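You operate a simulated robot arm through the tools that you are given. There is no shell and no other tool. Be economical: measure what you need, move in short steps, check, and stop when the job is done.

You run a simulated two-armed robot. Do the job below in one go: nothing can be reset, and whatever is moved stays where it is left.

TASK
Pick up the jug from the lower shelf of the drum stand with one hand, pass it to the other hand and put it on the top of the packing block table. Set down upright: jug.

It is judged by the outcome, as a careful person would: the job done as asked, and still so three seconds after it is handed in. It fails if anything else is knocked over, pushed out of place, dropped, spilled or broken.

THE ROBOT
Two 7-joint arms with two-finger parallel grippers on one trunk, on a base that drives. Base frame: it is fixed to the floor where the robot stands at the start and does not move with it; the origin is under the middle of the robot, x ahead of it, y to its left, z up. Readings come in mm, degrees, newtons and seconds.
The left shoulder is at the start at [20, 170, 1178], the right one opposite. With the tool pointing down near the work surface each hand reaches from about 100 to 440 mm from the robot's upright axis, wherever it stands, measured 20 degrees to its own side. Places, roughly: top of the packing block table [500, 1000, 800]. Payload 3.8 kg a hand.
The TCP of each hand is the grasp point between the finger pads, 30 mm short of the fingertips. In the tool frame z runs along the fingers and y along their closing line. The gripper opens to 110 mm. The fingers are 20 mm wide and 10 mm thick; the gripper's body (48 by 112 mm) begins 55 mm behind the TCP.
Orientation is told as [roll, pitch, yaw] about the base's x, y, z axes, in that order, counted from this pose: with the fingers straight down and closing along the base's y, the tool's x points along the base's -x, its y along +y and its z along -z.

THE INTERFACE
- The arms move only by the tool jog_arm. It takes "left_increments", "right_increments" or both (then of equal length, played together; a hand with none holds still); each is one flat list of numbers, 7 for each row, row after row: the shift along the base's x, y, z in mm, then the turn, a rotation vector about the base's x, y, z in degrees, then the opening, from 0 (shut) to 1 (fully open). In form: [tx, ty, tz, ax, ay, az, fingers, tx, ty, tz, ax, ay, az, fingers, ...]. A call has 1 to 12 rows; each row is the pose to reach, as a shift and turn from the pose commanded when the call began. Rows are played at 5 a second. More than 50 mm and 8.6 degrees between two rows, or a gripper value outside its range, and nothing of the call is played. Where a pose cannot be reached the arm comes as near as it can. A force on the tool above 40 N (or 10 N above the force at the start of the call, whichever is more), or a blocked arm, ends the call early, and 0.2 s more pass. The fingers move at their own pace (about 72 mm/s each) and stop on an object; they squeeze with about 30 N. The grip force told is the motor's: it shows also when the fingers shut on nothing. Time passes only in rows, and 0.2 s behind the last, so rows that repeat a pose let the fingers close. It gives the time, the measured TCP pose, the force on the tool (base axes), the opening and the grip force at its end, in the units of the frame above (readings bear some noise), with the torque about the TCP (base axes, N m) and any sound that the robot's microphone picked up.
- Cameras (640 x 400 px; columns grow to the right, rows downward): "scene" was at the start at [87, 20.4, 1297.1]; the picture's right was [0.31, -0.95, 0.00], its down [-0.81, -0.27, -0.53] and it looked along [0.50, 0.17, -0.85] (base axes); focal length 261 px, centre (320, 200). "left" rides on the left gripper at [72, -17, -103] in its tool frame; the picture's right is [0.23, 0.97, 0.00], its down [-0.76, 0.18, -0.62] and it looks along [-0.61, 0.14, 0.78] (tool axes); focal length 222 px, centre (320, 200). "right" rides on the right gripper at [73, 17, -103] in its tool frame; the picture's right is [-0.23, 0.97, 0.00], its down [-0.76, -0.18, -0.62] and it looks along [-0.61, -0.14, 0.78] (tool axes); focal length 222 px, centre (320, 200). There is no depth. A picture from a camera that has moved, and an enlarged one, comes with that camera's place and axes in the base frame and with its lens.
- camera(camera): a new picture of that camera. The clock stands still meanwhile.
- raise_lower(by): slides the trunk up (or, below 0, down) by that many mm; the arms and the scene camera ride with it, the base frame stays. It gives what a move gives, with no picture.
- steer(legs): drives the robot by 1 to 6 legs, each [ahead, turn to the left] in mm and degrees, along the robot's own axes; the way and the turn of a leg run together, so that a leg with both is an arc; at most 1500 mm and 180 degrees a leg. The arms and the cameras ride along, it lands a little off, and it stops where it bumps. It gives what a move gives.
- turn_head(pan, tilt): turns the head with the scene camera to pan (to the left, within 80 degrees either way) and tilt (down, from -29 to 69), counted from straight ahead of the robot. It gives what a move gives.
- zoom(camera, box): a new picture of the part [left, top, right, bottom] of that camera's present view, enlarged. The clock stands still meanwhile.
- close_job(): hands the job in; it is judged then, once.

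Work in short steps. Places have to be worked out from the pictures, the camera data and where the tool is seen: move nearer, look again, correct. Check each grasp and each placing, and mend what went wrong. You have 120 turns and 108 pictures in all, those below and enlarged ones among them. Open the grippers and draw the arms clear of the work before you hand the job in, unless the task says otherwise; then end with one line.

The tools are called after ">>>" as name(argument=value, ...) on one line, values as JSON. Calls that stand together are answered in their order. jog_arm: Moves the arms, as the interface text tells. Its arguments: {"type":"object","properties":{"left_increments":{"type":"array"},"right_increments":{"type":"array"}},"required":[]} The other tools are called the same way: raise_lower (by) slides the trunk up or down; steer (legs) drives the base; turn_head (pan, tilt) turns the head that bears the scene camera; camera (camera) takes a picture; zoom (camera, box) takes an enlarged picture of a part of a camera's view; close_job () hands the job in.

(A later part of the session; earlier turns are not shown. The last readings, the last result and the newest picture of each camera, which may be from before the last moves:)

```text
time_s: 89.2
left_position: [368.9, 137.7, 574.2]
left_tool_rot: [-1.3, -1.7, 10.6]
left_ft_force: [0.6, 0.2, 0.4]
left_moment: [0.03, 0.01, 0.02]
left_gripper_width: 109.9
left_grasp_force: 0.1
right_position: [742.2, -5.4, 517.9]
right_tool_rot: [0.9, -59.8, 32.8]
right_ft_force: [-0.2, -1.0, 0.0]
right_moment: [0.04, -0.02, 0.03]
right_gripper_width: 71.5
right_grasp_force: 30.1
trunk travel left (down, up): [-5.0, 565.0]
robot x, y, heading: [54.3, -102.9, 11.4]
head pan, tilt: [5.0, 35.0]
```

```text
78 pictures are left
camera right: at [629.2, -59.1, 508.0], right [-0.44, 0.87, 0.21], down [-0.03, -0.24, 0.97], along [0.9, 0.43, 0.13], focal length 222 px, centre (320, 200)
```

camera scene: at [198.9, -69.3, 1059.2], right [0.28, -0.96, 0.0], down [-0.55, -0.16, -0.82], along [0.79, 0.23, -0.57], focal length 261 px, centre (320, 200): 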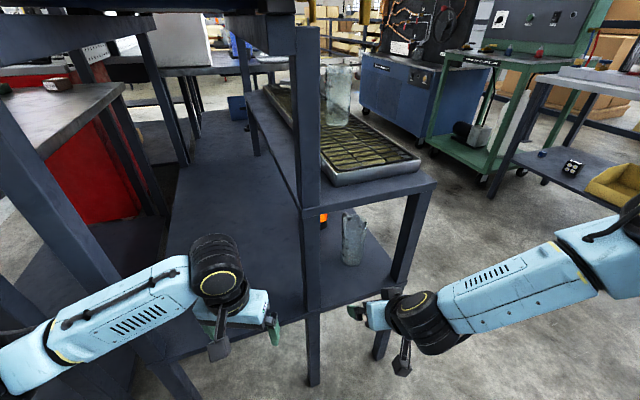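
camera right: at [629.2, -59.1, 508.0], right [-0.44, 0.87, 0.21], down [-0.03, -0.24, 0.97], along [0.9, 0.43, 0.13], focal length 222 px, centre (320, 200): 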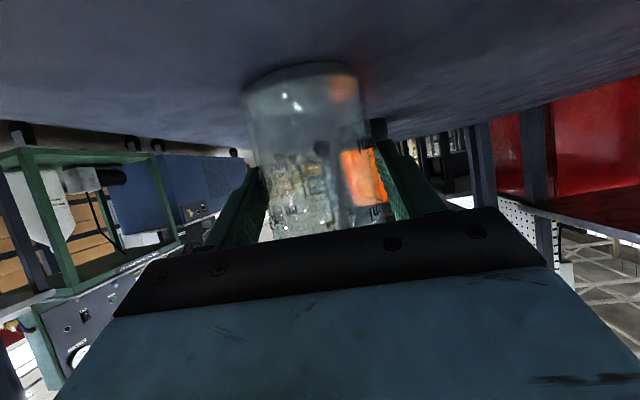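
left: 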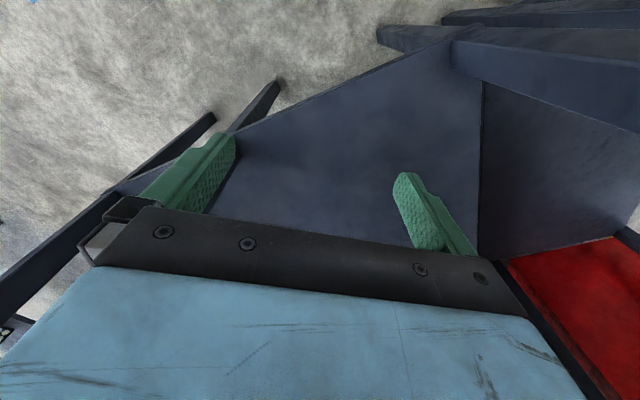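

Gripped firmly at 71.5 mm. I lift 30 mm with the trunk and check.

>>> raise_lower(by=30)

>>> camera(camera="right")

>>> zoom(camera="scene", box=[280, 150, 460, 290])

```text
time_s: 90.0
left_position: [368.0, 138.2, 605.2]
left_tool_rot: [-1.4, -1.8, 10.6]
left_ft_force: [-0.7, -0.5, 0.9]
left_moment: [0.02, 0.0, 0.0]
left_gripper_width: 110.0
left_grasp_force: 0.1
right_position: [742.7, -5.2, 547.8]
right_tool_rot: [1.0, -59.7, 32.8]
right_ft_force: [-0.5, -0.5, -1.8]
right_moment: [-0.01, 0.0, 0.0]
right_gripper_width: 71.4
right_grasp_force: 29.7
trunk travel left (down, up): [-35.0, 535.0]
robot x, y, heading: [55.8, -108.3, 11.4]
head pan, tilt: [5.0, 35.0]
```

```text
77 pictures are left
camera right: at [629.3, -59.1, 537.8], right [-0.44, 0.87, 0.21], down [-0.03, -0.24, 0.97], along [0.9, 0.43, 0.13], focal length 222 px, centre (320, 200)
```

right: 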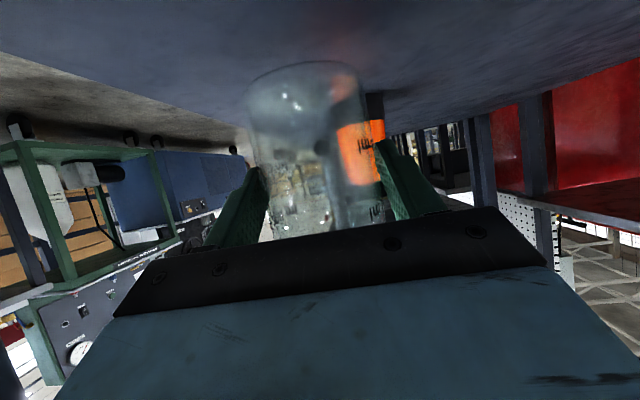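

```text
2.86 times, centred on (370, 220) of scene
camera zoom: at [159.5, -77.1, 1089.2], right [0.28, -0.96, 0.0], down [-0.55, -0.16, -0.82], along [0.79, 0.23, -0.57], focal length 746 px, centre (177, 143)
```

zoom: 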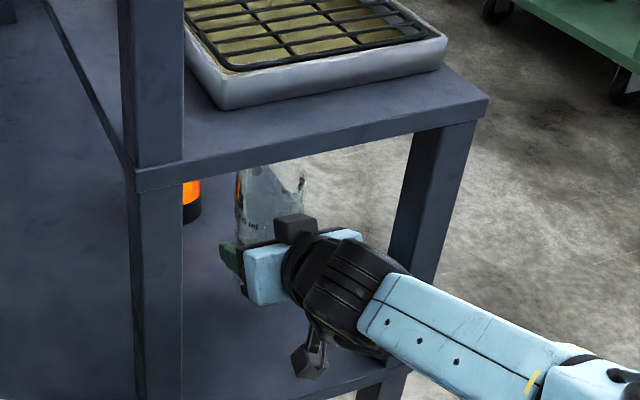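

The jug is lifted upright with ~0.2 kg load. Backing straight out leaves ≥35 mm to the left leg while the gripper passes, so I back out in stages.

>>> steer(legs=[[-100, 0]])

>>> camera(camera="scene")

```text
time_s: 91.1
left_position: [271.4, 119.1, 604.1]
left_tool_rot: [-1.4, -1.7, 10.6]
left_ft_force: [0.5, 0.5, 0.6]
left_moment: [0.0, -0.01, 0.02]
left_gripper_width: 109.8
left_grasp_force: 0.1
right_position: [646.5, -24.5, 547.2]
right_tool_rot: [1.0, -59.7, 32.8]
right_ft_force: [1.1, 0.6, -1.5]
right_moment: [-0.03, 0.0, 0.01]
right_gripper_width: 71.5
right_grasp_force: 29.8
trunk travel left (down, up): [-35.0, 535.0]
robot x, y, heading: [-43.2, -127.1, 11.5]
head pan, tilt: [5.0, 35.0]
```

```text
75 pictures are left
camera scene: at [62.8, -96.5, 1089.2], right [0.28, -0.96, 0.0], down [-0.55, -0.16, -0.82], along [0.79, 0.23, -0.57], focal length 261 px, centre (320, 200)
```

scene: 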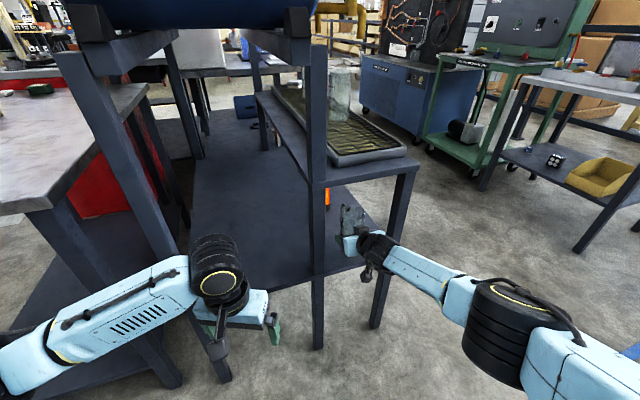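

Clear so far; I back another 230 mm to be fully clear of the stand.

>>> steer(legs=[[-120, 0], [-110, 0]])

>>> camera(camera="scene")

```text
time_s: 93.2
left_position: [46.9, 73.7, 604.3]
left_tool_rot: [-1.3, -1.7, 10.8]
left_ft_force: [-0.5, -1.3, -0.1]
left_moment: [-0.02, -0.01, 0.03]
left_gripper_width: 110.3
left_grasp_force: 0.0
right_position: [421.9, -67.3, 547.8]
right_tool_rot: [1.0, -59.6, 32.9]
right_ft_force: [-0.7, -0.1, -1.1]
right_moment: [-0.01, 0.01, 0.01]
right_gripper_width: 71.6
right_grasp_force: 29.8
trunk travel left (down, up): [-35.0, 535.0]
robot x, y, heading: [-266.0, -168.9, 11.7]
head pan, tilt: [5.0, 35.0]
```

```text
74 pictures are left
camera scene: at [-161.0, -142.1, 1089.2], right [0.29, -0.96, 0.0], down [-0.55, -0.16, -0.82], along [0.79, 0.23, -0.57], focal length 261 px, centre (320, 200)
```

scene: 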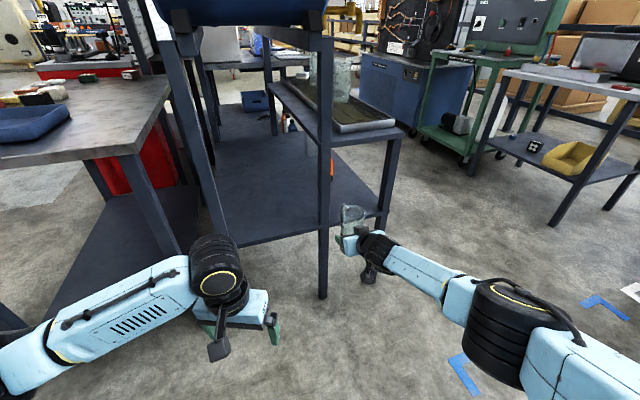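

The jug is out and clear. For the hand-over I need it nearer: I raise the right hand 150 mm relative to the trunk (should free the wrist) and then draw it in.

>>> jog_arm(right_increments=[0, 0, 25, 0, 0, 0, 0.3, 0, 0, 50, 0, 0, 0, 0.3, 0, 0, 75, 0, 0, 0, 0.3, 0, 0, 100, 0, 0, 0, 0.3, 0, 0, 125, 0, 0, 0, 0.3, 0, 0, 150, 0, 0, 0, 0.3, -20, 0, 160, 0, 0, 0, 0.3, -40, 0, 170, 0, 0, 0, 0.3, -60, 0, 180, 0, 0, 0, 0.3, -80, 0, 190, 0, 0, 0, 0.3, -100, 0, 200, 0, 0, 0, 0.3])

>>> camera(camera="scene")

```text
time_s: 95.6
left_position: [47.1, 73.2, 604.9]
left_tool_rot: [-1.4, -1.7, 10.8]
left_ft_force: [0.5, 0.0, 0.1]
left_moment: [-0.01, 0.01, 0.01]
left_gripper_width: 109.8
left_grasp_force: 0.0
right_position: [323.8, -70.4, 746.5]
right_tool_rot: [1.0, -59.8, 33.0]
right_ft_force: [-0.2, -0.7, -1.4]
right_moment: [-0.01, 0.01, 0.01]
right_gripper_width: 71.5
right_grasp_force: 29.7
trunk travel left (down, up): [-35.0, 535.0]
robot x, y, heading: [-266.9, -169.2, 11.7]
head pan, tilt: [5.0, 35.0]
```

```text
73 pictures are left
camera scene: at [-161.1, -142.1, 1089.2], right [0.29, -0.96, 0.0], down [-0.55, -0.16, -0.82], along [0.79, 0.23, -0.57], focal length 261 px, centre (320, 200)
```

scene: 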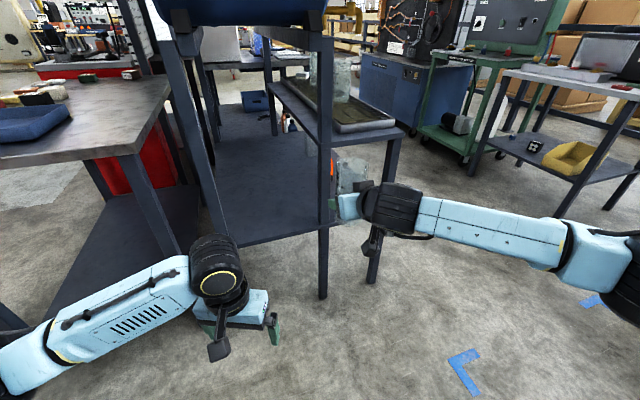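

No limit hit. I draw it in another 110 mm toward the robot's centre line.

>>> jog_arm(right_increments=[-20, 4, 0, 0, 0, 0, 0.3, -40, 8, 0, 0, 0, 0, 0.3, -60, 12, 0, 0, 0, 0, 0.3, -80, 16, 0, 0, 0, 0, 0.3, -100, 20, 0, 0, 0, 0, 0.3, -110, 22, 0, 0, 0, 0, 0.3])

>>> camera(camera="scene")

```text
time_s: 97.0
left_position: [47.2, 73.9, 606.0]
left_tool_rot: [-1.4, -1.7, 10.7]
left_ft_force: [0.6, 1.0, 0.5]
left_moment: [-0.03, -0.03, -0.02]
left_gripper_width: 109.8
left_grasp_force: 0.0
right_position: [212.1, -46.9, 746.6]
right_tool_rot: [1.0, -59.7, 33.0]
right_ft_force: [0.0, 0.0, -1.6]
right_moment: [0.01, 0.0, 0.0]
right_gripper_width: 71.5
right_grasp_force: 30.0
trunk travel left (down, up): [-35.0, 535.0]
robot x, y, heading: [-265.9, -170.1, 11.4]
head pan, tilt: [5.0, 35.0]
```

```text
72 pictures are left
camera scene: at [-161.1, -142.1, 1089.2], right [0.29, -0.96, 0.0], down [-0.55, -0.16, -0.82], along [0.79, 0.23, -0.57], focal length 261 px, centre (320, 200)
```

scene: 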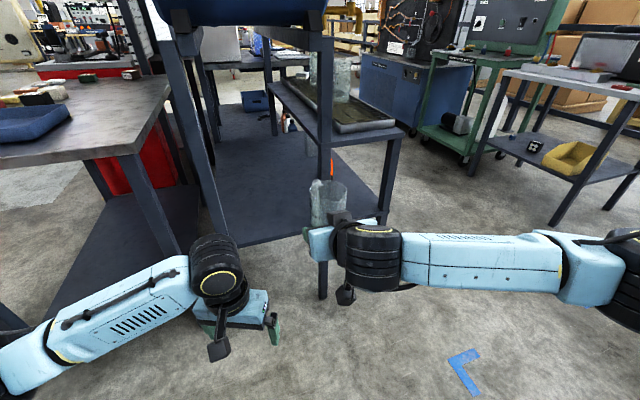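

I zoom to see how the jug sits in the right hand and the handle direction.

>>> zoom(camera="scene", box=[270, 150, 410, 310])

```text
2.50 times, centred on (340, 230) of scene
camera zoom: at [-161.1, -142.1, 1089.2], right [0.29, -0.96, 0.0], down [-0.55, -0.16, -0.82], along [0.79, 0.23, -0.57], focal length 653 px, centre (270, 125)
```

zoom: 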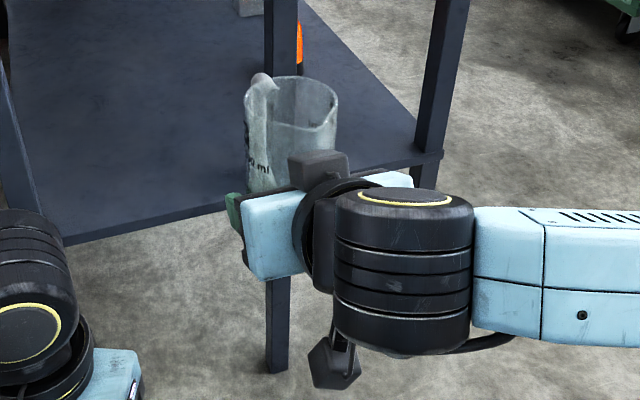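

The handle points at heading ≈40°, so the left hand will take the rim from above, closing across the handle plane (tool yaw ≈38°). First I raise the left hand well above the rim (z≈890) and yaw it.

>>> jog_arm(left_increments=[0, 0, 40, 0, 0, 0, 1, 0, 0, 80, 0, 0, 0, 1, 0, 0, 120, 0, 0, 0, 1, 0, 0, 160, 0, 0, 0, 1, 0, 0, 200, 0, 0, 0, 1, 0, 0, 240, 0, 0, 0, 1, 0, 0, 285, 0.3, 0.5, 7, 1, 0, 0, 285, 0.6, 1, 14, 1, 0, 0, 285, 0.9, 1.5, 21, 1, 0, 0, 285, 1.1, 1.9, 27, 1])

>>> camera(camera="scene")

>>> camera(camera="left")

```text
time_s: 99.2
left_position: [46.0, 74.4, 890.3]
left_tool_rot: [0.4, -0.4, 37.9]
left_ft_force: [0.4, -0.3, 0.2]
left_moment: [-0.01, 0.02, 0.01]
left_gripper_width: 110.0
left_grasp_force: 0.1
right_position: [212.8, -46.6, 747.7]
right_tool_rot: [1.0, -59.7, 33.1]
right_ft_force: [-0.3, -0.1, -2.2]
right_moment: [-0.02, 0.0, 0.0]
right_gripper_width: 71.5
right_grasp_force: 30.0
trunk travel left (down, up): [-35.0, 535.0]
robot x, y, heading: [-268.6, -170.9, 11.4]
head pan, tilt: [5.0, 35.0]
```

```text
70 pictures are left
camera scene: at [-161.1, -142.1, 1089.2], right [0.29, -0.96, 0.0], down [-0.55, -0.16, -0.82], along [0.79, 0.23, -0.57], focal length 261 px, centre (320, 200)
```

scene: 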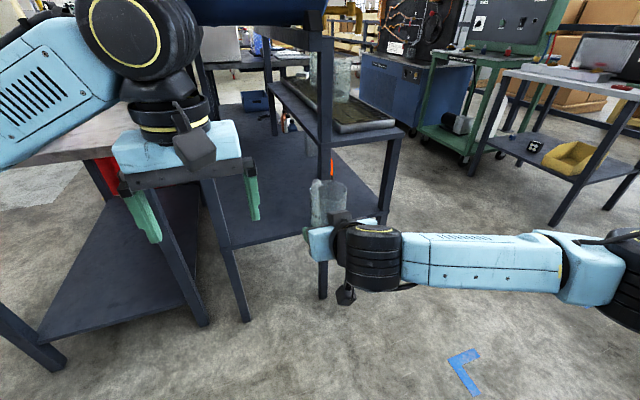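

```text
69 pictures are left
camera left: at [-0.8, 14.4, 992.8], right [-0.78, 0.63, 0.01], down [0.49, 0.6, 0.63], along [0.39, 0.49, -0.78], focal length 222 px, centre (320, 200)
```

left: 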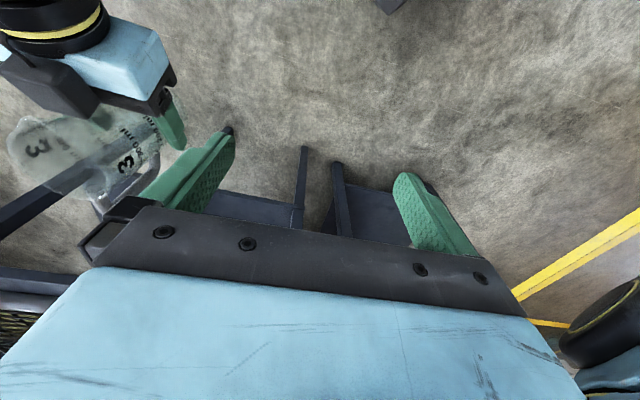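

Left hand is up; its camera sees the jug. I move it ~60% of the way toward the jug and look again.

>>> jog_arm(left_increments=[25, -17, 0, 0, 0, 0, 1, 50, -35, 0, 0, 0, 0, 1, 75, -52, 0, 0, 0, 0, 1, 100, -70, 0, 0, 0, 0, 1, 100, -70, 0, 0, 0, 0, 1])

>>> camera(camera="left")

>>> camera(camera="scene")

```text
time_s: 100.4
left_position: [147.3, 2.9, 891.0]
left_tool_rot: [0.4, -0.4, 37.7]
left_ft_force: [0.4, -0.3, 0.1]
left_moment: [0.02, 0.03, -0.03]
left_gripper_width: 109.9
left_grasp_force: 0.0
right_position: [211.1, -48.3, 747.7]
right_tool_rot: [1.1, -59.6, 33.0]
right_ft_force: [0.2, -0.9, -1.4]
right_moment: [0.0, 0.01, 0.02]
right_gripper_width: 71.1
right_grasp_force: 29.9
trunk travel left (down, up): [-35.0, 535.0]
robot x, y, heading: [-267.9, -171.7, 11.8]
head pan, tilt: [5.0, 35.0]
```

```text
68 pictures are left
camera left: at [100.9, -56.4, 992.4], right [-0.78, 0.63, 0.01], down [0.49, 0.6, 0.63], along [0.39, 0.49, -0.78], focal length 222 px, centre (320, 200)
```

left: 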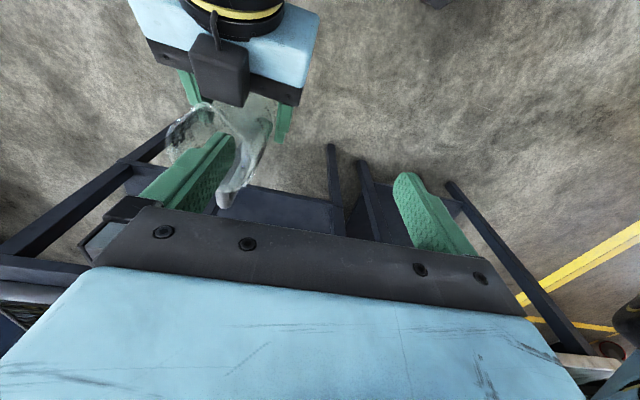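

```text
67 pictures are left
camera scene: at [-161.0, -142.1, 1089.2], right [0.29, -0.96, 0.0], down [-0.55, -0.16, -0.82], along [0.78, 0.23, -0.57], focal length 261 px, centre (320, 200)
```

scene: 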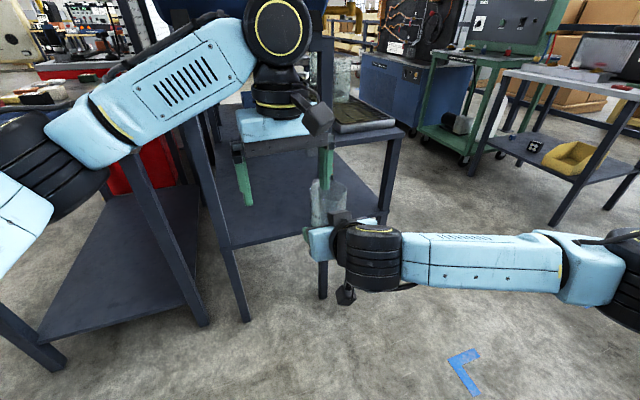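

>>> zoom(camera="left", box=[120, 60, 320, 220])

```text
2.50 times, centred on (220, 140) of left
camera zoom: at [100.9, -56.4, 992.4], right [-0.78, 0.63, 0.01], down [0.49, 0.6, 0.63], along [0.39, 0.49, -0.78], focal length 555 px, centre (570, 350)
```

zoom: 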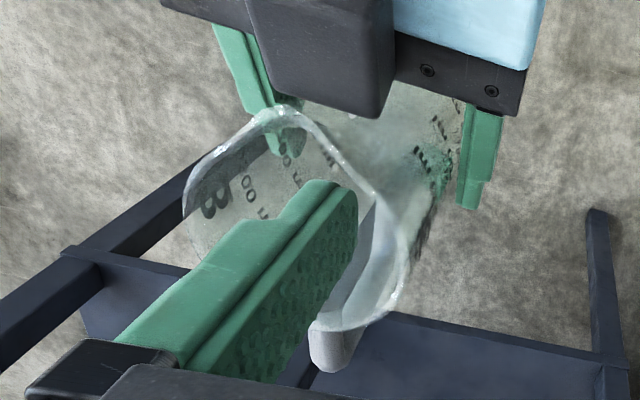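

The left-camera view puts the rim centre at ≈(219,-48), rim z≈823, handle heading ≈41°. I move the left hand right above it, tips still 35 mm above the rim, and verify.

>>> jog_arm(left_increments=[24, -17, 0, 0, 0, 0, 1, 48, -34, 0, 0, 0, 0, 1, 72, -51, 0, 0, 0, 1, 1, 72, -51, 0, 0, 0, 2, 1])

>>> camera(camera="left")

>>> zoom(camera="scene", box=[240, 60, 440, 310])

```text
time_s: 101.4
left_position: [219.5, -48.1, 889.5]
left_tool_rot: [0.5, -0.5, 39.8]
left_ft_force: [0.7, 0.1, 0.1]
left_moment: [0.0, 0.03, -0.03]
left_gripper_width: 110.0
left_grasp_force: 0.0
right_position: [212.4, -47.3, 749.5]
right_tool_rot: [1.1, -59.7, 32.9]
right_ft_force: [0.3, 0.4, -2.1]
right_moment: [0.01, 0.0, -0.02]
right_gripper_width: 71.4
right_grasp_force: 30.1
trunk travel left (down, up): [-35.0, 535.0]
robot x, y, heading: [-268.6, -171.6, 11.7]
head pan, tilt: [5.0, 35.0]
```

```text
65 pictures are left
camera left: at [175.0, -109.1, 992.3], right [-0.8, 0.6, 0.0], down [0.47, 0.62, 0.63], along [0.38, 0.51, -0.78], focal length 222 px, centre (320, 200)
```

left: 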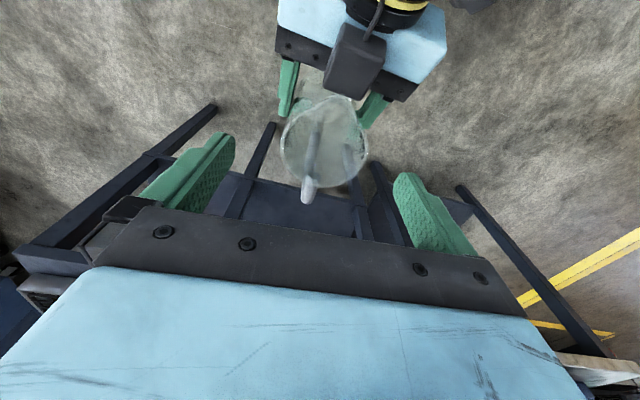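

```text
1.60 times, centred on (340, 185) of scene
camera zoom: at [-161.0, -142.1, 1089.2], right [0.29, -0.96, 0.0], down [-0.55, -0.16, -0.82], along [0.78, 0.23, -0.57], focal length 418 px, centre (288, 224)
```

zoom: 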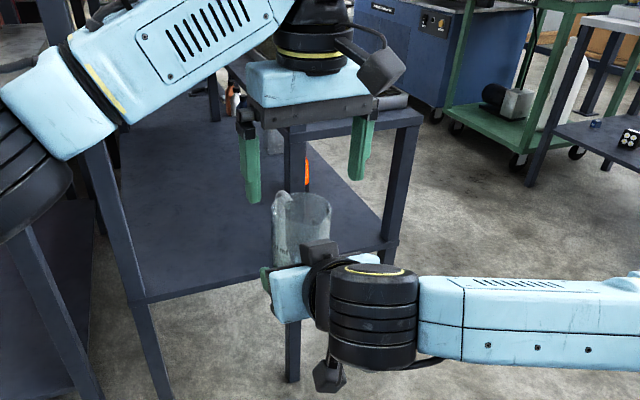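

Centred within ~5 mm. I descend to TCP z≈810 (tips ~45 mm below the rim, above the right fingers), watching forces.

>>> jog_arm(left_increments=[-1, 4, -20, 0, 0, 0, 1, -1, 4, -40, 0, 0, 0, 1, -1, 4, -60, 0, 0, 0, 1, -1, 4, -79, 0, 0, 0, 1, -1, 4, -79, 0, 0, 0, 1])

>>> camera(camera="left")

>>> zoom(camera="scene", box=[240, 60, 440, 310])

```text
time_s: 102.6
left_position: [217.3, -43.3, 809.9]
left_tool_rot: [0.4, -0.5, 39.8]
left_ft_force: [0.1, 0.0, 0.7]
left_moment: [0.04, -0.05, 0.04]
left_gripper_width: 110.1
left_grasp_force: 0.0
right_position: [212.5, -46.1, 748.9]
right_tool_rot: [1.0, -59.7, 33.0]
right_ft_force: [0.4, 1.0, -1.5]
right_moment: [-0.01, 0.0, 0.03]
right_gripper_width: 71.7
right_grasp_force: 30.4
trunk travel left (down, up): [-35.0, 535.0]
robot x, y, heading: [-262.7, -169.6, 11.7]
head pan, tilt: [5.0, 35.0]
```

```text
63 pictures are left
camera left: at [172.8, -104.6, 912.4], right [-0.8, 0.6, 0.0], down [0.47, 0.62, 0.63], along [0.38, 0.51, -0.78], focal length 222 px, centre (320, 200)
```

left: 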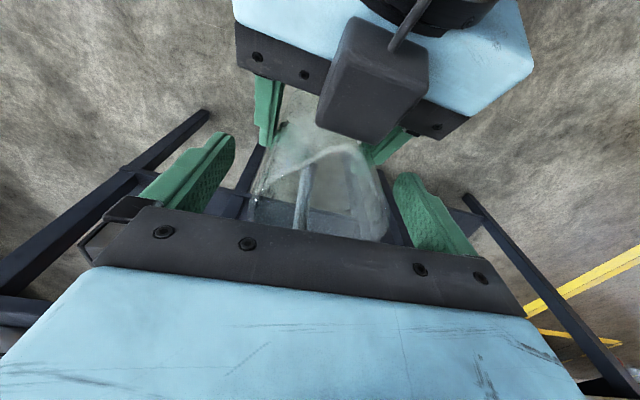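

```text
1.60 times, centred on (340, 185) of scene
camera zoom: at [-161.0, -142.1, 1089.2], right [0.29, -0.96, 0.0], down [-0.55, -0.16, -0.82], along [0.78, 0.23, -0.57], focal length 418 px, centre (288, 224)
```

zoom: 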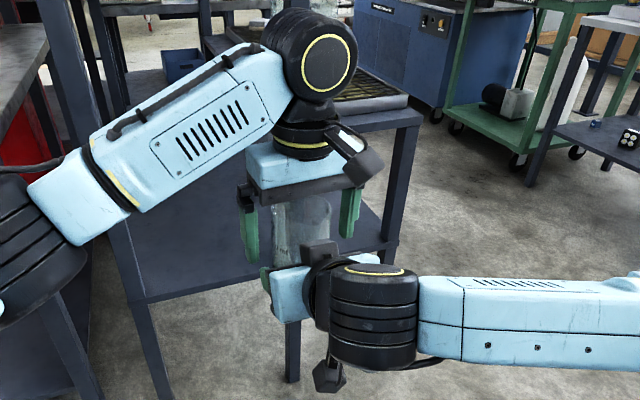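

Jug is centred between the left fingers. I close the left gripper.

>>> jog_arm(left_increments=[0, 0, 0, 0, 0, 0, 0.85, 0, 0, 0, 0, 0, 0, 0.7, 0, 0, 0, 0, 0, 0, 0.55, 0, 0, 0, 0, 0, 0, 0.4, 0, 0, 0, 0, 0, 0, 0.3, 0, 0, 0, 0, 0, 0, 0.3])

>>> camera(camera="left")

```text
time_s: 104.0
left_position: [217.6, -43.5, 808.6]
left_tool_rot: [0.5, -0.4, 39.8]
left_ft_force: [2.4, -2.0, 0.1]
left_moment: [0.45, 0.44, 0.17]
left_gripper_width: 71.9
left_grasp_force: 30.4
right_position: [212.1, -46.3, 748.0]
right_tool_rot: [1.0, -59.7, 33.2]
right_ft_force: [-2.0, 1.4, -1.7]
right_moment: [-0.56, -0.52, -0.16]
right_gripper_width: 71.6
right_grasp_force: 30.3
trunk travel left (down, up): [-35.0, 535.0]
robot x, y, heading: [-271.3, -172.5, 11.5]
head pan, tilt: [5.0, 35.0]
```

```text
61 pictures are left
camera left: at [172.8, -104.6, 912.5], right [-0.8, 0.6, 0.01], down [0.47, 0.62, 0.63], along [0.38, 0.51, -0.78], focal length 222 px, centre (320, 200)
```

left: 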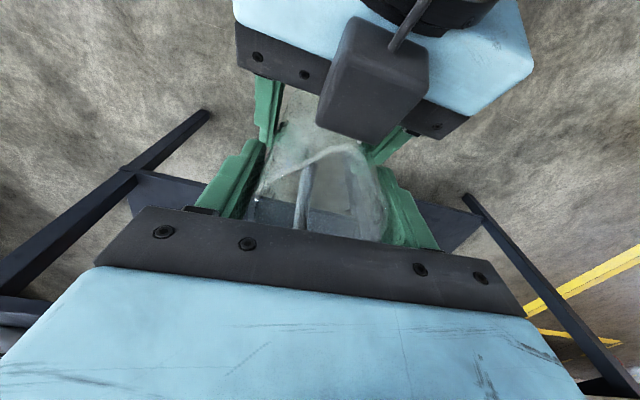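

Both hands hold it (left 71.9 mm, 30 N). I open the right hand.

>>> jog_arm(right_increments=[0, 0, 0, 0, 0, 0, 0.7, 0, 0, 0, 0, 0, 0, 1, 0, 0, 0, 0, 0, 0, 1])

```text
time_s: 104.8
left_position: [217.0, -42.4, 810.1]
left_tool_rot: [0.4, -0.4, 39.9]
left_ft_force: [0.1, 0.6, 0.0]
left_moment: [0.0, 0.01, 0.0]
left_gripper_width: 71.8
left_grasp_force: 29.5
right_position: [211.5, -47.9, 747.5]
right_tool_rot: [1.0, -59.8, 33.0]
right_ft_force: [0.0, -0.5, -0.1]
right_moment: [0.02, 0.0, 0.02]
right_gripper_width: 110.1
right_grasp_force: 0.0
trunk travel left (down, up): [-35.0, 535.0]
robot x, y, heading: [-266.1, -169.9, 11.6]
head pan, tilt: [5.0, 35.0]
```

Left holds alone. I withdraw the right hand straight back and slightly down.

>>> jog_arm(right_increments=[-17, -11, -3, 0, 0, 0, 1, -34, -22, -6, 0, 0, 0, 1, -50, -33, -9, 0, 0, 0, 1, -67, -44, -12, 0, 0, 0, 1, -84, -55, -15, 0, 0, 0, 1])

>>> camera(camera="scene")

```text
time_s: 106.0
left_position: [217.1, -43.1, 810.4]
left_tool_rot: [0.3, -0.5, 39.8]
left_ft_force: [-1.3, 1.3, 0.5]
left_moment: [0.0, 0.01, 0.02]
left_gripper_width: 71.5
left_grasp_force: 30.0
right_position: [128.0, -99.8, 733.3]
right_tool_rot: [0.6, -59.4, 33.2]
right_ft_force: [0.2, -0.9, 0.1]
right_moment: [0.01, -0.01, 0.0]
right_gripper_width: 110.1
right_grasp_force: 0.0
trunk travel left (down, up): [-35.0, 535.0]
robot x, y, heading: [-268.5, -169.2, 11.7]
head pan, tilt: [5.0, 35.0]
```

```text
60 pictures are left
camera scene: at [-161.5, -141.8, 1089.3], right [0.29, -0.96, 0.0], down [-0.55, -0.16, -0.82], along [0.79, 0.23, -0.57], focal length 261 px, centre (320, 200)
```

scene: 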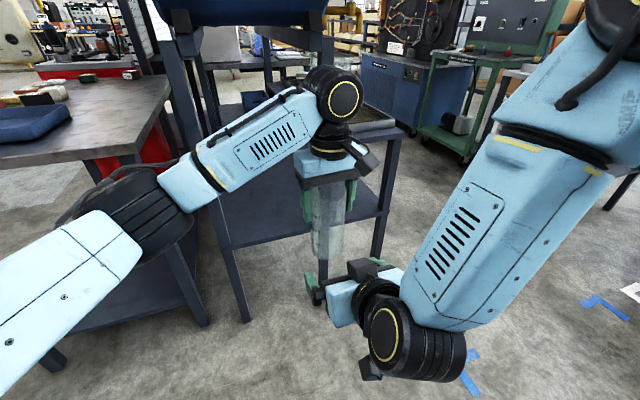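

Jug hangs upright from the left hand. I swing the right hand out to its own side and point it down again.

>>> jog_arm(right_increments=[10, -30, 0, 0, 0, 0, 1, 20, -60, 0, 0, 0, 0, 1, 30, -90, 0, -4, 6.2, 0, 1, 40, -120, 0, -8, 12.4, 0, 1, 55, -150, 0, -12, 18.6, 0, 1, 75, -175, 0, -16, 24.8, 0, 1, 75, -175, 0, -20, 31, 0, 1, 75, -175, 0, -24, 37.2, 0, 1, 75, -175, 0, -28, 43.4, 0, 1, 75, -175, 0, -32, 49.6, 0, 1])

>>> turn_head(pan=40, tilt=30)

>>> camera(camera="scene")

```text
time_s: 108.2
left_position: [217.6, -43.2, 809.1]
left_tool_rot: [0.4, -0.4, 39.8]
left_ft_force: [0.6, 0.8, -0.2]
left_moment: [-0.02, 0.02, 0.01]
left_gripper_width: 71.9
left_grasp_force: 29.5
right_position: [202.7, -276.6, 732.3]
right_tool_rot: [1.2, -0.6, 33.0]
right_ft_force: [-0.2, -0.9, -0.6]
right_moment: [0.0, -0.01, 0.02]
right_gripper_width: 109.8
right_grasp_force: 0.1
right hand out of reach, approached as far as the arm can: row 1, 2
trunk travel left (down, up): [-35.0, 535.0]
robot x, y, heading: [-269.3, -168.7, 11.5]
head pan, tilt: [5.0, 35.0]
```

```text
time_s: 109.2
left_position: [218.1, -43.8, 808.6]
left_tool_rot: [0.4, -0.5, 39.8]
left_ft_force: [-0.6, -0.1, -0.6]
left_moment: [-0.02, 0.01, -0.02]
left_gripper_width: 71.9
left_grasp_force: 30.1
right_position: [203.2, -277.0, 733.8]
right_tool_rot: [1.2, -0.9, 32.8]
right_ft_force: [-0.3, -0.2, -0.1]
right_moment: [-0.01, 0.0, 0.02]
right_gripper_width: 110.1
right_grasp_force: 0.1
trunk travel left (down, up): [-35.0, 535.0]
robot x, y, heading: [-269.4, -173.1, 11.4]
head pan, tilt: [40.0, 30.0]
```

```text
59 pictures are left
camera scene: at [-189.2, -96.4, 1097.0], right [0.78, -0.62, 0.0], down [-0.31, -0.39, -0.87], along [0.54, 0.68, -0.5], focal length 261 px, centre (320, 200)
```

scene: 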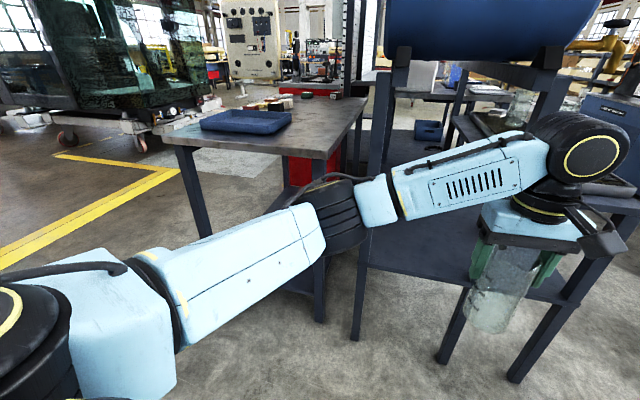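

I raise the trunk 240 mm so the jug clears the table height, then view the table.

>>> raise_lower(by=240)

>>> camera(camera="scene")

```text
time_s: 111.7
left_position: [218.0, -43.5, 1049.8]
left_tool_rot: [0.5, -0.5, 39.7]
left_ft_force: [0.7, -1.3, -2.5]
left_moment: [0.0, 0.02, -0.01]
left_gripper_width: 72.0
left_grasp_force: 30.1
right_position: [202.8, -276.8, 972.5]
right_tool_rot: [1.2, -0.6, 32.9]
right_ft_force: [-0.3, -0.6, 0.3]
right_moment: [-0.01, 0.05, 0.02]
right_gripper_width: 109.6
right_grasp_force: 0.0
trunk travel left (down, up): [-275.0, 295.0]
robot x, y, heading: [-267.1, -170.7, 11.6]
head pan, tilt: [40.0, 30.0]
```

```text
58 pictures are left
camera scene: at [-189.1, -96.4, 1336.9], right [0.78, -0.62, 0.0], down [-0.31, -0.39, -0.87], along [0.54, 0.68, -0.5], focal length 261 px, centre (320, 200)
```

scene: 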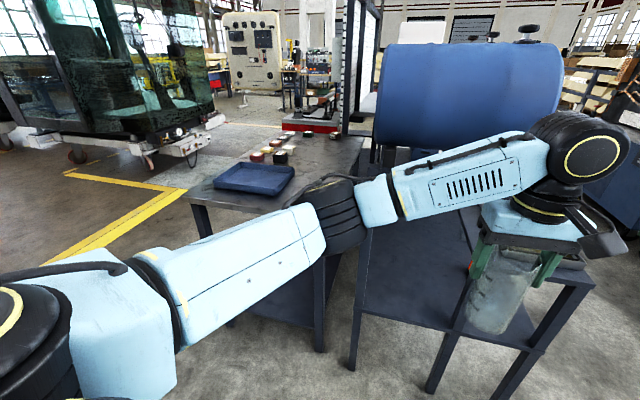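

The free right-hand part of the table (e.g. (322,673)) suits: tray covers the left half. I tuck the right arm back, then drive left and face the table at heading 32° with the jug ~110 mm above its top.

>>> jog_arm(right_increments=[-30, -6, 0, 0, 0, -5, 1, -60, -12, 0, 0, 0, -10, 1, -90, -18, 0, 0, 0, -15, 1, -120, -24, 0, 0, 0, -20, 1, -140, -28, 0, 0, 0, -20, 1])

>>> steer(legs=[[0, 60.5], [400, 0]])

>>> turn_head(pan=0, tilt=45)

>>> camera(camera="scene")

```text
time_s: 112.9
left_position: [218.1, -43.0, 1049.5]
left_tool_rot: [0.4, -0.5, 39.8]
left_ft_force: [-0.8, 0.3, -1.2]
left_moment: [0.0, -0.01, 0.03]
left_gripper_width: 71.9
left_grasp_force: 29.8
right_position: [62.4, -303.1, 972.4]
right_tool_rot: [1.2, -0.9, 12.9]
right_ft_force: [-0.9, -0.2, -0.4]
right_moment: [0.03, 0.0, 0.01]
right_gripper_width: 110.0
right_grasp_force: 0.0
trunk travel left (down, up): [-275.0, 295.0]
robot x, y, heading: [-266.4, -166.8, 11.5]
head pan, tilt: [40.0, 30.0]
```

```text
time_s: 118.1
left_position: [-40.7, 693.2, 1050.9]
left_tool_rot: [0.3, -0.4, 101.8]
left_ft_force: [0.5, -0.1, -0.2]
left_moment: [-0.03, 0.0, 0.0]
left_gripper_width: 72.1
left_grasp_force: 30.3
right_position: [116.1, 432.4, 972.6]
right_tool_rot: [1.0, -0.4, 74.6]
right_ft_force: [0.7, -0.4, -0.2]
right_moment: [0.0, 0.0, -0.01]
right_gripper_width: 110.0
right_grasp_force: 0.0
trunk travel left (down, up): [-275.0, 295.0]
robot x, y, heading: [-154.0, 206.2, 73.5]
head pan, tilt: [40.0, 30.0]
stopped in leg 2: the robot was blocked; the commanded pose is now the measured one
```

```text
time_s: 119.2
left_position: [-41.6, 692.4, 1050.7]
left_tool_rot: [0.2, -0.6, 101.8]
left_ft_force: [0.3, -0.4, -1.7]
left_moment: [-0.03, -0.01, 0.01]
left_gripper_width: 72.0
left_grasp_force: 29.7
right_position: [115.1, 432.9, 973.1]
right_tool_rot: [1.1, -0.5, 74.6]
right_ft_force: [0.0, 0.2, 0.4]
right_moment: [0.04, 0.01, 0.0]
right_gripper_width: 110.3
right_grasp_force: 0.1
trunk travel left (down, up): [-275.0, 295.0]
robot x, y, heading: [-153.6, 205.7, 73.7]
head pan, tilt: [0.0, 45.0]
```

```text
57 pictures are left
camera scene: at [-128.3, 301.5, 1314.6], right [0.96, -0.28, 0.0], down [-0.2, -0.68, -0.71], along [0.2, 0.68, -0.71], focal length 261 px, centre (320, 200)
```

scene: 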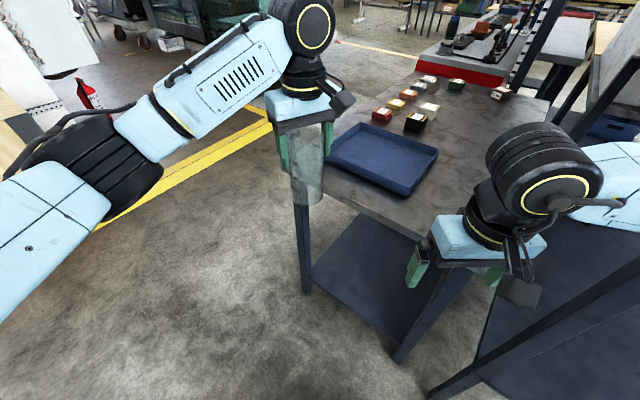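

The robot was blocked, probably by the right elbow. I look right.

>>> turn_head(pan=-65, tilt=35)

>>> camera(camera="scene")

```text
time_s: 120.6
left_position: [-40.5, 692.5, 1050.9]
left_tool_rot: [0.3, -0.6, 101.8]
left_ft_force: [0.5, -0.4, -1.4]
left_moment: [0.0, -0.04, -0.03]
left_gripper_width: 71.7
left_grasp_force: 30.2
right_position: [114.9, 431.1, 973.3]
right_tool_rot: [1.0, -0.4, 74.7]
right_ft_force: [0.3, 0.5, -0.4]
right_moment: [0.03, 0.01, -0.03]
right_gripper_width: 110.0
right_grasp_force: 0.0
trunk travel left (down, up): [-275.0, 295.0]
robot x, y, heading: [-156.3, 210.5, 73.7]
head pan, tilt: [-65.0, 35.0]
```

```text
56 pictures are left
camera scene: at [-64.2, 236.6, 1329.4], right [0.15, -0.99, 0.0], down [-0.57, -0.08, -0.82], along [0.81, 0.12, -0.57], focal length 261 px, centre (320, 200)
```

scene: 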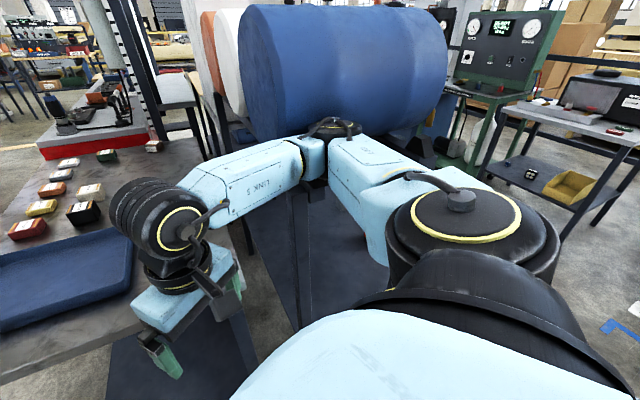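

The right elbow touched the drum end. I back off 40 mm, turn right to face the table squarely (elbow swings away), and re-check before advancing.

>>> steer(legs=[[-40, 0], [0, -41.5]])

>>> turn_head(pan=15, tilt=40)

>>> camera(camera="scene")

```text
time_s: 123.4
left_position: [240.6, 461.2, 1049.9]
left_tool_rot: [0.4, -0.4, 60.7]
left_ft_force: [-0.2, 0.4, -0.9]
left_moment: [0.01, 0.01, 0.02]
left_gripper_width: 71.9
left_grasp_force: 30.3
right_position: [188.4, 161.3, 970.8]
right_tool_rot: [1.1, -0.3, 33.7]
right_ft_force: [-0.1, 0.9, 0.1]
right_moment: [0.04, 0.01, 0.02]
right_gripper_width: 110.1
right_grasp_force: 0.1
trunk travel left (down, up): [-275.0, 295.0]
robot x, y, heading: [-170.8, 166.4, 32.6]
head pan, tilt: [-65.0, 35.0]
```

```text
time_s: 124.9
left_position: [241.0, 461.1, 1049.0]
left_tool_rot: [0.4, -0.6, 60.8]
left_ft_force: [0.1, -0.3, -1.3]
left_moment: [-0.02, -0.05, 0.0]
left_gripper_width: 72.0
left_grasp_force: 29.9
right_position: [188.3, 160.6, 971.2]
right_tool_rot: [1.1, -0.4, 33.6]
right_ft_force: [0.3, -0.2, -0.3]
right_moment: [0.04, -0.03, 0.02]
right_gripper_width: 110.2
right_grasp_force: 0.1
trunk travel left (down, up): [-275.0, 295.0]
robot x, y, heading: [-166.4, 168.0, 32.3]
head pan, tilt: [15.0, 40.0]
```

```text
55 pictures are left
camera scene: at [-90.7, 242.3, 1321.6], right [0.74, -0.68, 0.0], down [-0.43, -0.47, -0.77], along [0.52, 0.56, -0.64], focal length 261 px, centre (320, 200)
```

scene: 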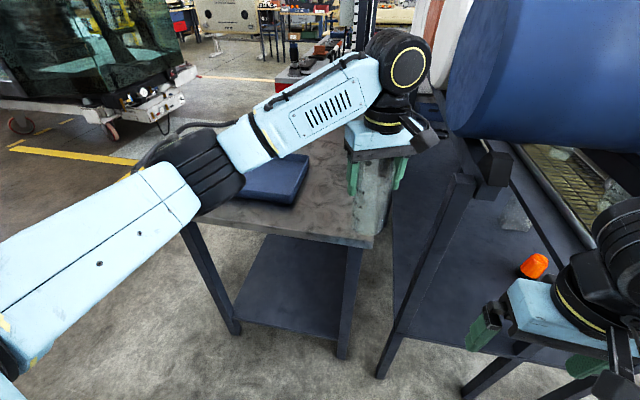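

Facing the table. I shift the left hand 100 mm left (toward the free middle-right area), then drive ahead 180 mm.

>>> jog_arm(left_increments=[-13, 21, 0, 0, 0, 0, 0.3, -26, 42, 0, 0, 0, 0, 0.3, -40, 64, 0, 0, 0, 0, 0.3, -53, 85, 0, 0, 0, 0, 0.3, -53, 85, 0, 0, 0, 0, 0.3])

>>> steer(legs=[[180, 0]])

>>> camera(camera="scene")

>>> camera(camera="left")

```text
time_s: 126.1
left_position: [187.9, 546.9, 1048.6]
left_tool_rot: [0.4, -0.3, 60.8]
left_ft_force: [0.4, -0.6, -1.4]
left_moment: [-0.01, 0.0, 0.0]
left_gripper_width: 72.0
left_grasp_force: 29.8
right_position: [188.2, 161.4, 971.8]
right_tool_rot: [1.1, -0.3, 33.7]
right_ft_force: [-0.2, 0.3, -0.6]
right_moment: [-0.02, 0.02, -0.01]
right_gripper_width: 109.8
right_grasp_force: 0.0
trunk travel left (down, up): [-275.0, 295.0]
robot x, y, heading: [-168.7, 168.5, 32.2]
head pan, tilt: [15.0, 40.0]
```

```text
time_s: 127.6
left_position: [338.9, 642.2, 1048.5]
left_tool_rot: [0.4, -0.4, 60.6]
left_ft_force: [0.5, 0.5, -0.9]
left_moment: [-0.02, 0.04, 0.02]
left_gripper_width: 72.0
left_grasp_force: 29.8
right_position: [339.2, 258.0, 970.6]
right_tool_rot: [1.1, -0.2, 33.6]
right_ft_force: [0.3, 0.5, -0.6]
right_moment: [-0.02, 0.01, 0.03]
right_gripper_width: 109.9
right_grasp_force: 0.0
trunk travel left (down, up): [-275.0, 295.0]
robot x, y, heading: [-15.8, 262.1, 32.4]
head pan, tilt: [15.0, 40.0]
```

```text
54 pictures are left
camera scene: at [60.5, 338.3, 1321.5], right [0.74, -0.68, 0.0], down [-0.44, -0.47, -0.77], along [0.52, 0.56, -0.64], focal length 261 px, centre (320, 200)
```

scene: 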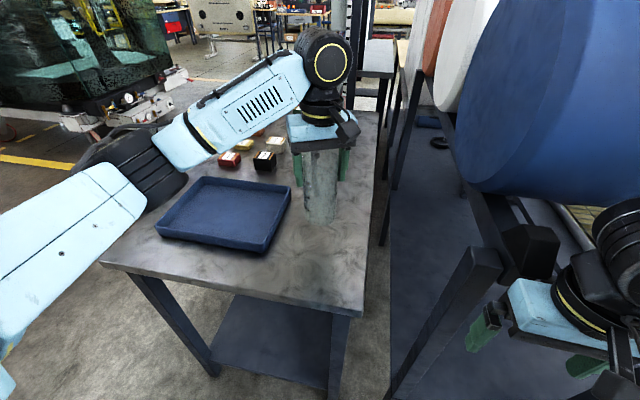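

```text
53 pictures are left
camera left: at [319.0, 569.4, 1151.1], right [-0.96, 0.28, 0.01], down [0.22, 0.74, 0.63], along [0.17, 0.61, -0.78], focal length 222 px, centre (320, 200)
```

left: 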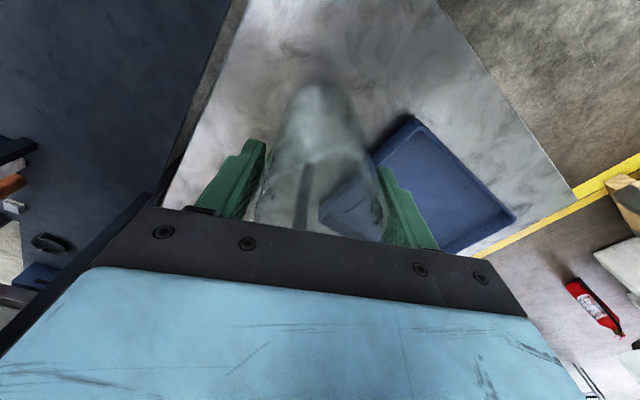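

The landing spot projects to free table between tray and right edge. I lower 95 mm, then look.

>>> jog_arm(left_increments=[0, 0, -20, 0, 0, 0, 0.3, 0, 0, -40, 0, 0, 0, 0.3, 0, 0, -60, 0, 0, 0, 0.3, 0, 0, -80, 0, 0, 0, 0.3, 0, 0, -95, 0, 0, 0, 0.3, 0, 0, -95, 0, 0, 0, 0.3])

>>> zoom(camera="scene", box=[220, 110, 420, 310])

```text
time_s: 129.0
left_position: [338.2, 640.4, 958.2]
left_tool_rot: [0.1, -0.8, 60.6]
left_ft_force: [-3.6, 0.1, 29.6]
left_moment: [0.12, 0.1, -0.02]
left_gripper_width: 71.9
left_grasp_force: 30.3
right_position: [336.6, 255.3, 972.8]
right_tool_rot: [1.2, -0.6, 33.7]
right_ft_force: [0.4, 0.2, -0.4]
right_moment: [-0.01, -0.01, 0.02]
right_gripper_width: 110.1
right_grasp_force: 0.0
trunk travel left (down, up): [-275.0, 295.0]
robot x, y, heading: [-17.2, 263.9, 32.6]
head pan, tilt: [15.0, 40.0]
```

```text
2.00 times, centred on (320, 210) of scene
camera zoom: at [57.4, 336.0, 1322.2], right [0.74, -0.68, 0.0], down [-0.43, -0.47, -0.77], along [0.52, 0.57, -0.64], focal length 522 px, centre (320, 180)
```

zoom: 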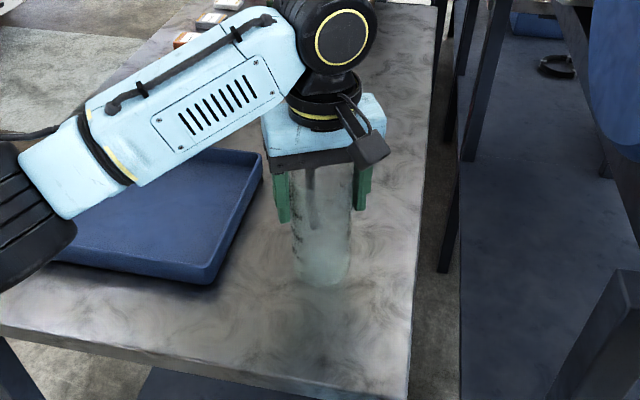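

It touched down earlier than expected (30 N). I ease up 4 mm to relax the contact.

>>> jog_arm(left_increments=[0, 0, 3, 0, 0, 0, 0.3, 0, 0, 4, 0, 0, 0, 0.3])

```text
time_s: 129.6
left_position: [339.1, 640.7, 958.5]
left_tool_rot: [0.3, -0.7, 60.6]
left_ft_force: [2.4, -0.9, 17.3]
left_moment: [0.12, -0.88, -0.01]
left_gripper_width: 71.9
left_grasp_force: 29.8
right_position: [338.5, 257.0, 970.8]
right_tool_rot: [1.1, -0.4, 33.5]
right_ft_force: [0.3, -0.1, -0.3]
right_moment: [0.0, 0.0, 0.02]
right_gripper_width: 110.0
right_grasp_force: 0.0
trunk travel left (down, up): [-275.0, 295.0]
robot x, y, heading: [-17.9, 263.3, 32.6]
head pan, tilt: [15.0, 40.0]
```

>>> jog_arm(left_increments=[0, 0, 1.5, 0, 0, 0, 0.3, 0, 0, 2, 0, 0, 0, 0.3, 0, 0, 2, 0, 0, 0, 0.3])

>>> zoom(camera="scene", box=[260, 140, 380, 280])

```text
time_s: 130.4
left_position: [338.6, 641.2, 958.1]
left_tool_rot: [0.5, -0.3, 60.6]
left_ft_force: [0.1, -1.4, 1.6]
left_moment: [-0.09, -0.16, -0.03]
left_gripper_width: 71.9
left_grasp_force: 30.4
right_position: [338.4, 256.4, 970.6]
right_tool_rot: [1.1, -0.5, 33.6]
right_ft_force: [-0.1, 0.1, 0.1]
right_moment: [-0.03, -0.03, 0.02]
right_gripper_width: 109.6
right_grasp_force: 0.0
trunk travel left (down, up): [-275.0, 295.0]
robot x, y, heading: [-17.9, 264.6, 32.4]
head pan, tilt: [15.0, 40.0]
```

```text
2.86 times, centred on (320, 210) of scene
camera zoom: at [59.5, 337.5, 1321.6], right [0.74, -0.68, 0.0], down [-0.43, -0.47, -0.77], along [0.52, 0.56, -0.64], focal length 746 px, centre (320, 171)
```

zoom: 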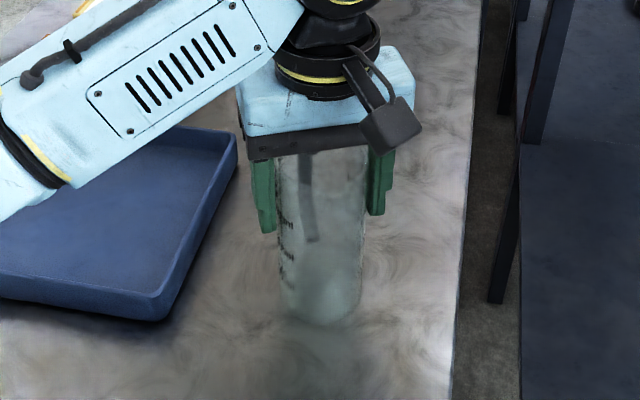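

Contact force is now ~1.6 N with the jug upright on the table. I open the left gripper gently.

>>> jog_arm(left_increments=[0, 0, 0, 0, 0, 0, 0.72, 0, 0, 0, 0, 0, 0, 0.8, 0, 0, 0, 0, 0, 0, 1, 0, 0, 0, 0, 0, 0, 1])

>>> camera(camera="left")

>>> zoom(camera="scene", box=[260, 140, 380, 280])

```text
time_s: 131.4
left_position: [339.2, 641.7, 960.7]
left_tool_rot: [0.5, -0.5, 60.6]
left_ft_force: [-0.1, 0.0, 0.0]
left_moment: [0.01, -0.04, -0.02]
left_gripper_width: 110.3
left_grasp_force: 0.1
right_position: [339.2, 257.9, 971.8]
right_tool_rot: [1.2, -0.4, 33.7]
right_ft_force: [0.6, 0.1, -0.1]
right_moment: [-0.01, -0.02, 0.01]
right_gripper_width: 110.1
right_grasp_force: 0.0
trunk travel left (down, up): [-275.0, 295.0]
robot x, y, heading: [-15.4, 266.1, 32.2]
head pan, tilt: [15.0, 40.0]
```

```text
50 pictures are left
camera left: at [318.4, 568.4, 1062.4], right [-0.96, 0.28, 0.0], down [0.22, 0.74, 0.63], along [0.17, 0.61, -0.78], focal length 222 px, centre (320, 200)
```

left: 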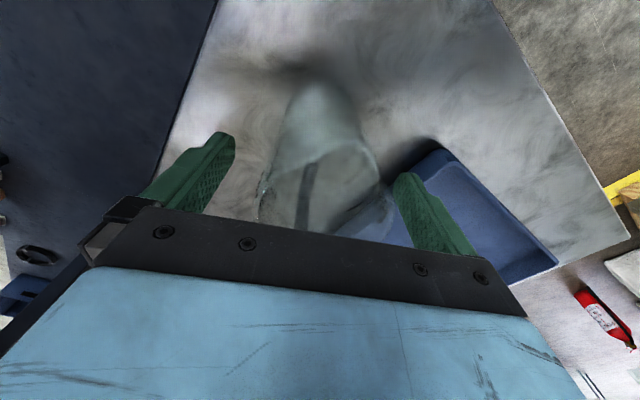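

```text
2.86 times, centred on (320, 210) of scene
camera zoom: at [59.5, 337.7, 1321.6], right [0.74, -0.68, 0.0], down [-0.43, -0.47, -0.77], along [0.52, 0.56, -0.64], focal length 746 px, centre (320, 171)
```

zoom: 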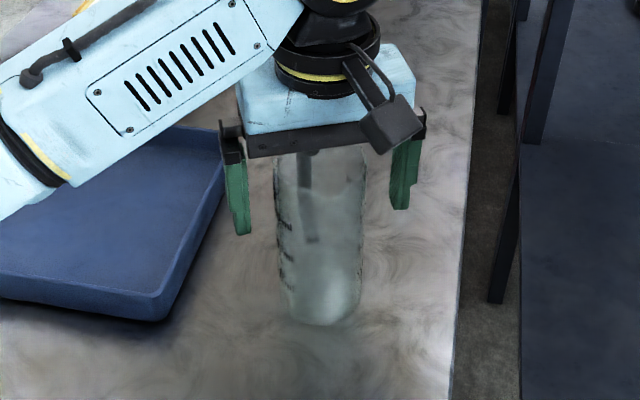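

The jug stands freely and is clear of both fingers. I raise the left hand straight up 120 mm.

>>> jog_arm(left_increments=[0, 0, 15, 0, 0, 0, 1, 0, 0, 35, 0, 0, 0, 1, 0, 0, 60, 0, 0, 0, 1, 0, 0, 90, 0, 0, 0, 1, 0, 0, 120, 0, 0, 0, 1])

>>> steer(legs=[[-200, 0]])

>>> camera(camera="scene")

```text
time_s: 132.6
left_position: [340.0, 642.4, 1081.3]
left_tool_rot: [0.4, -0.4, 60.6]
left_ft_force: [0.2, 0.6, -0.8]
left_moment: [0.05, -0.02, 0.04]
left_gripper_width: 110.0
left_grasp_force: 0.1
right_position: [337.9, 257.5, 972.2]
right_tool_rot: [1.2, -0.5, 33.6]
right_ft_force: [0.4, -0.1, 0.6]
right_moment: [0.04, -0.03, 0.01]
right_gripper_width: 110.1
right_grasp_force: 0.0
trunk travel left (down, up): [-275.0, 295.0]
robot x, y, heading: [-17.1, 265.3, 32.4]
head pan, tilt: [15.0, 40.0]
```

```text
time_s: 134.2
left_position: [168.3, 532.1, 1081.4]
left_tool_rot: [0.4, -0.6, 60.6]
left_ft_force: [0.0, 0.1, -0.2]
left_moment: [0.02, -0.02, 0.01]
left_gripper_width: 109.9
left_grasp_force: 0.0
right_position: [167.6, 148.4, 971.9]
right_tool_rot: [1.1, -0.4, 33.6]
right_ft_force: [0.9, 0.3, -0.8]
right_moment: [0.0, 0.0, 0.0]
right_gripper_width: 110.3
right_grasp_force: 0.1
trunk travel left (down, up): [-275.0, 295.0]
robot x, y, heading: [-184.8, 155.3, 32.6]
head pan, tilt: [15.0, 40.0]
```

```text
48 pictures are left
camera scene: at [-111.8, 228.9, 1321.7], right [0.74, -0.68, 0.0], down [-0.43, -0.47, -0.77], along [0.52, 0.57, -0.64], focal length 261 px, centre (320, 200)
```

scene: 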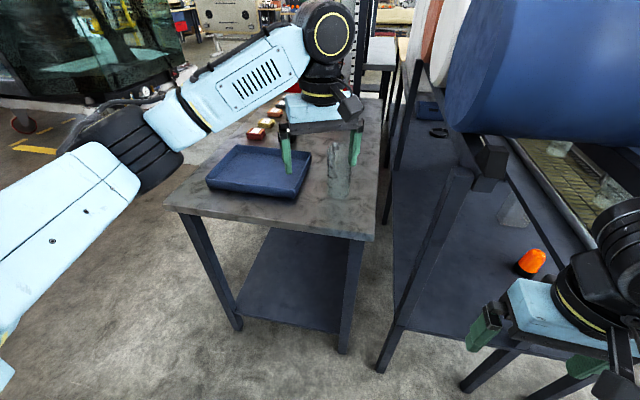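

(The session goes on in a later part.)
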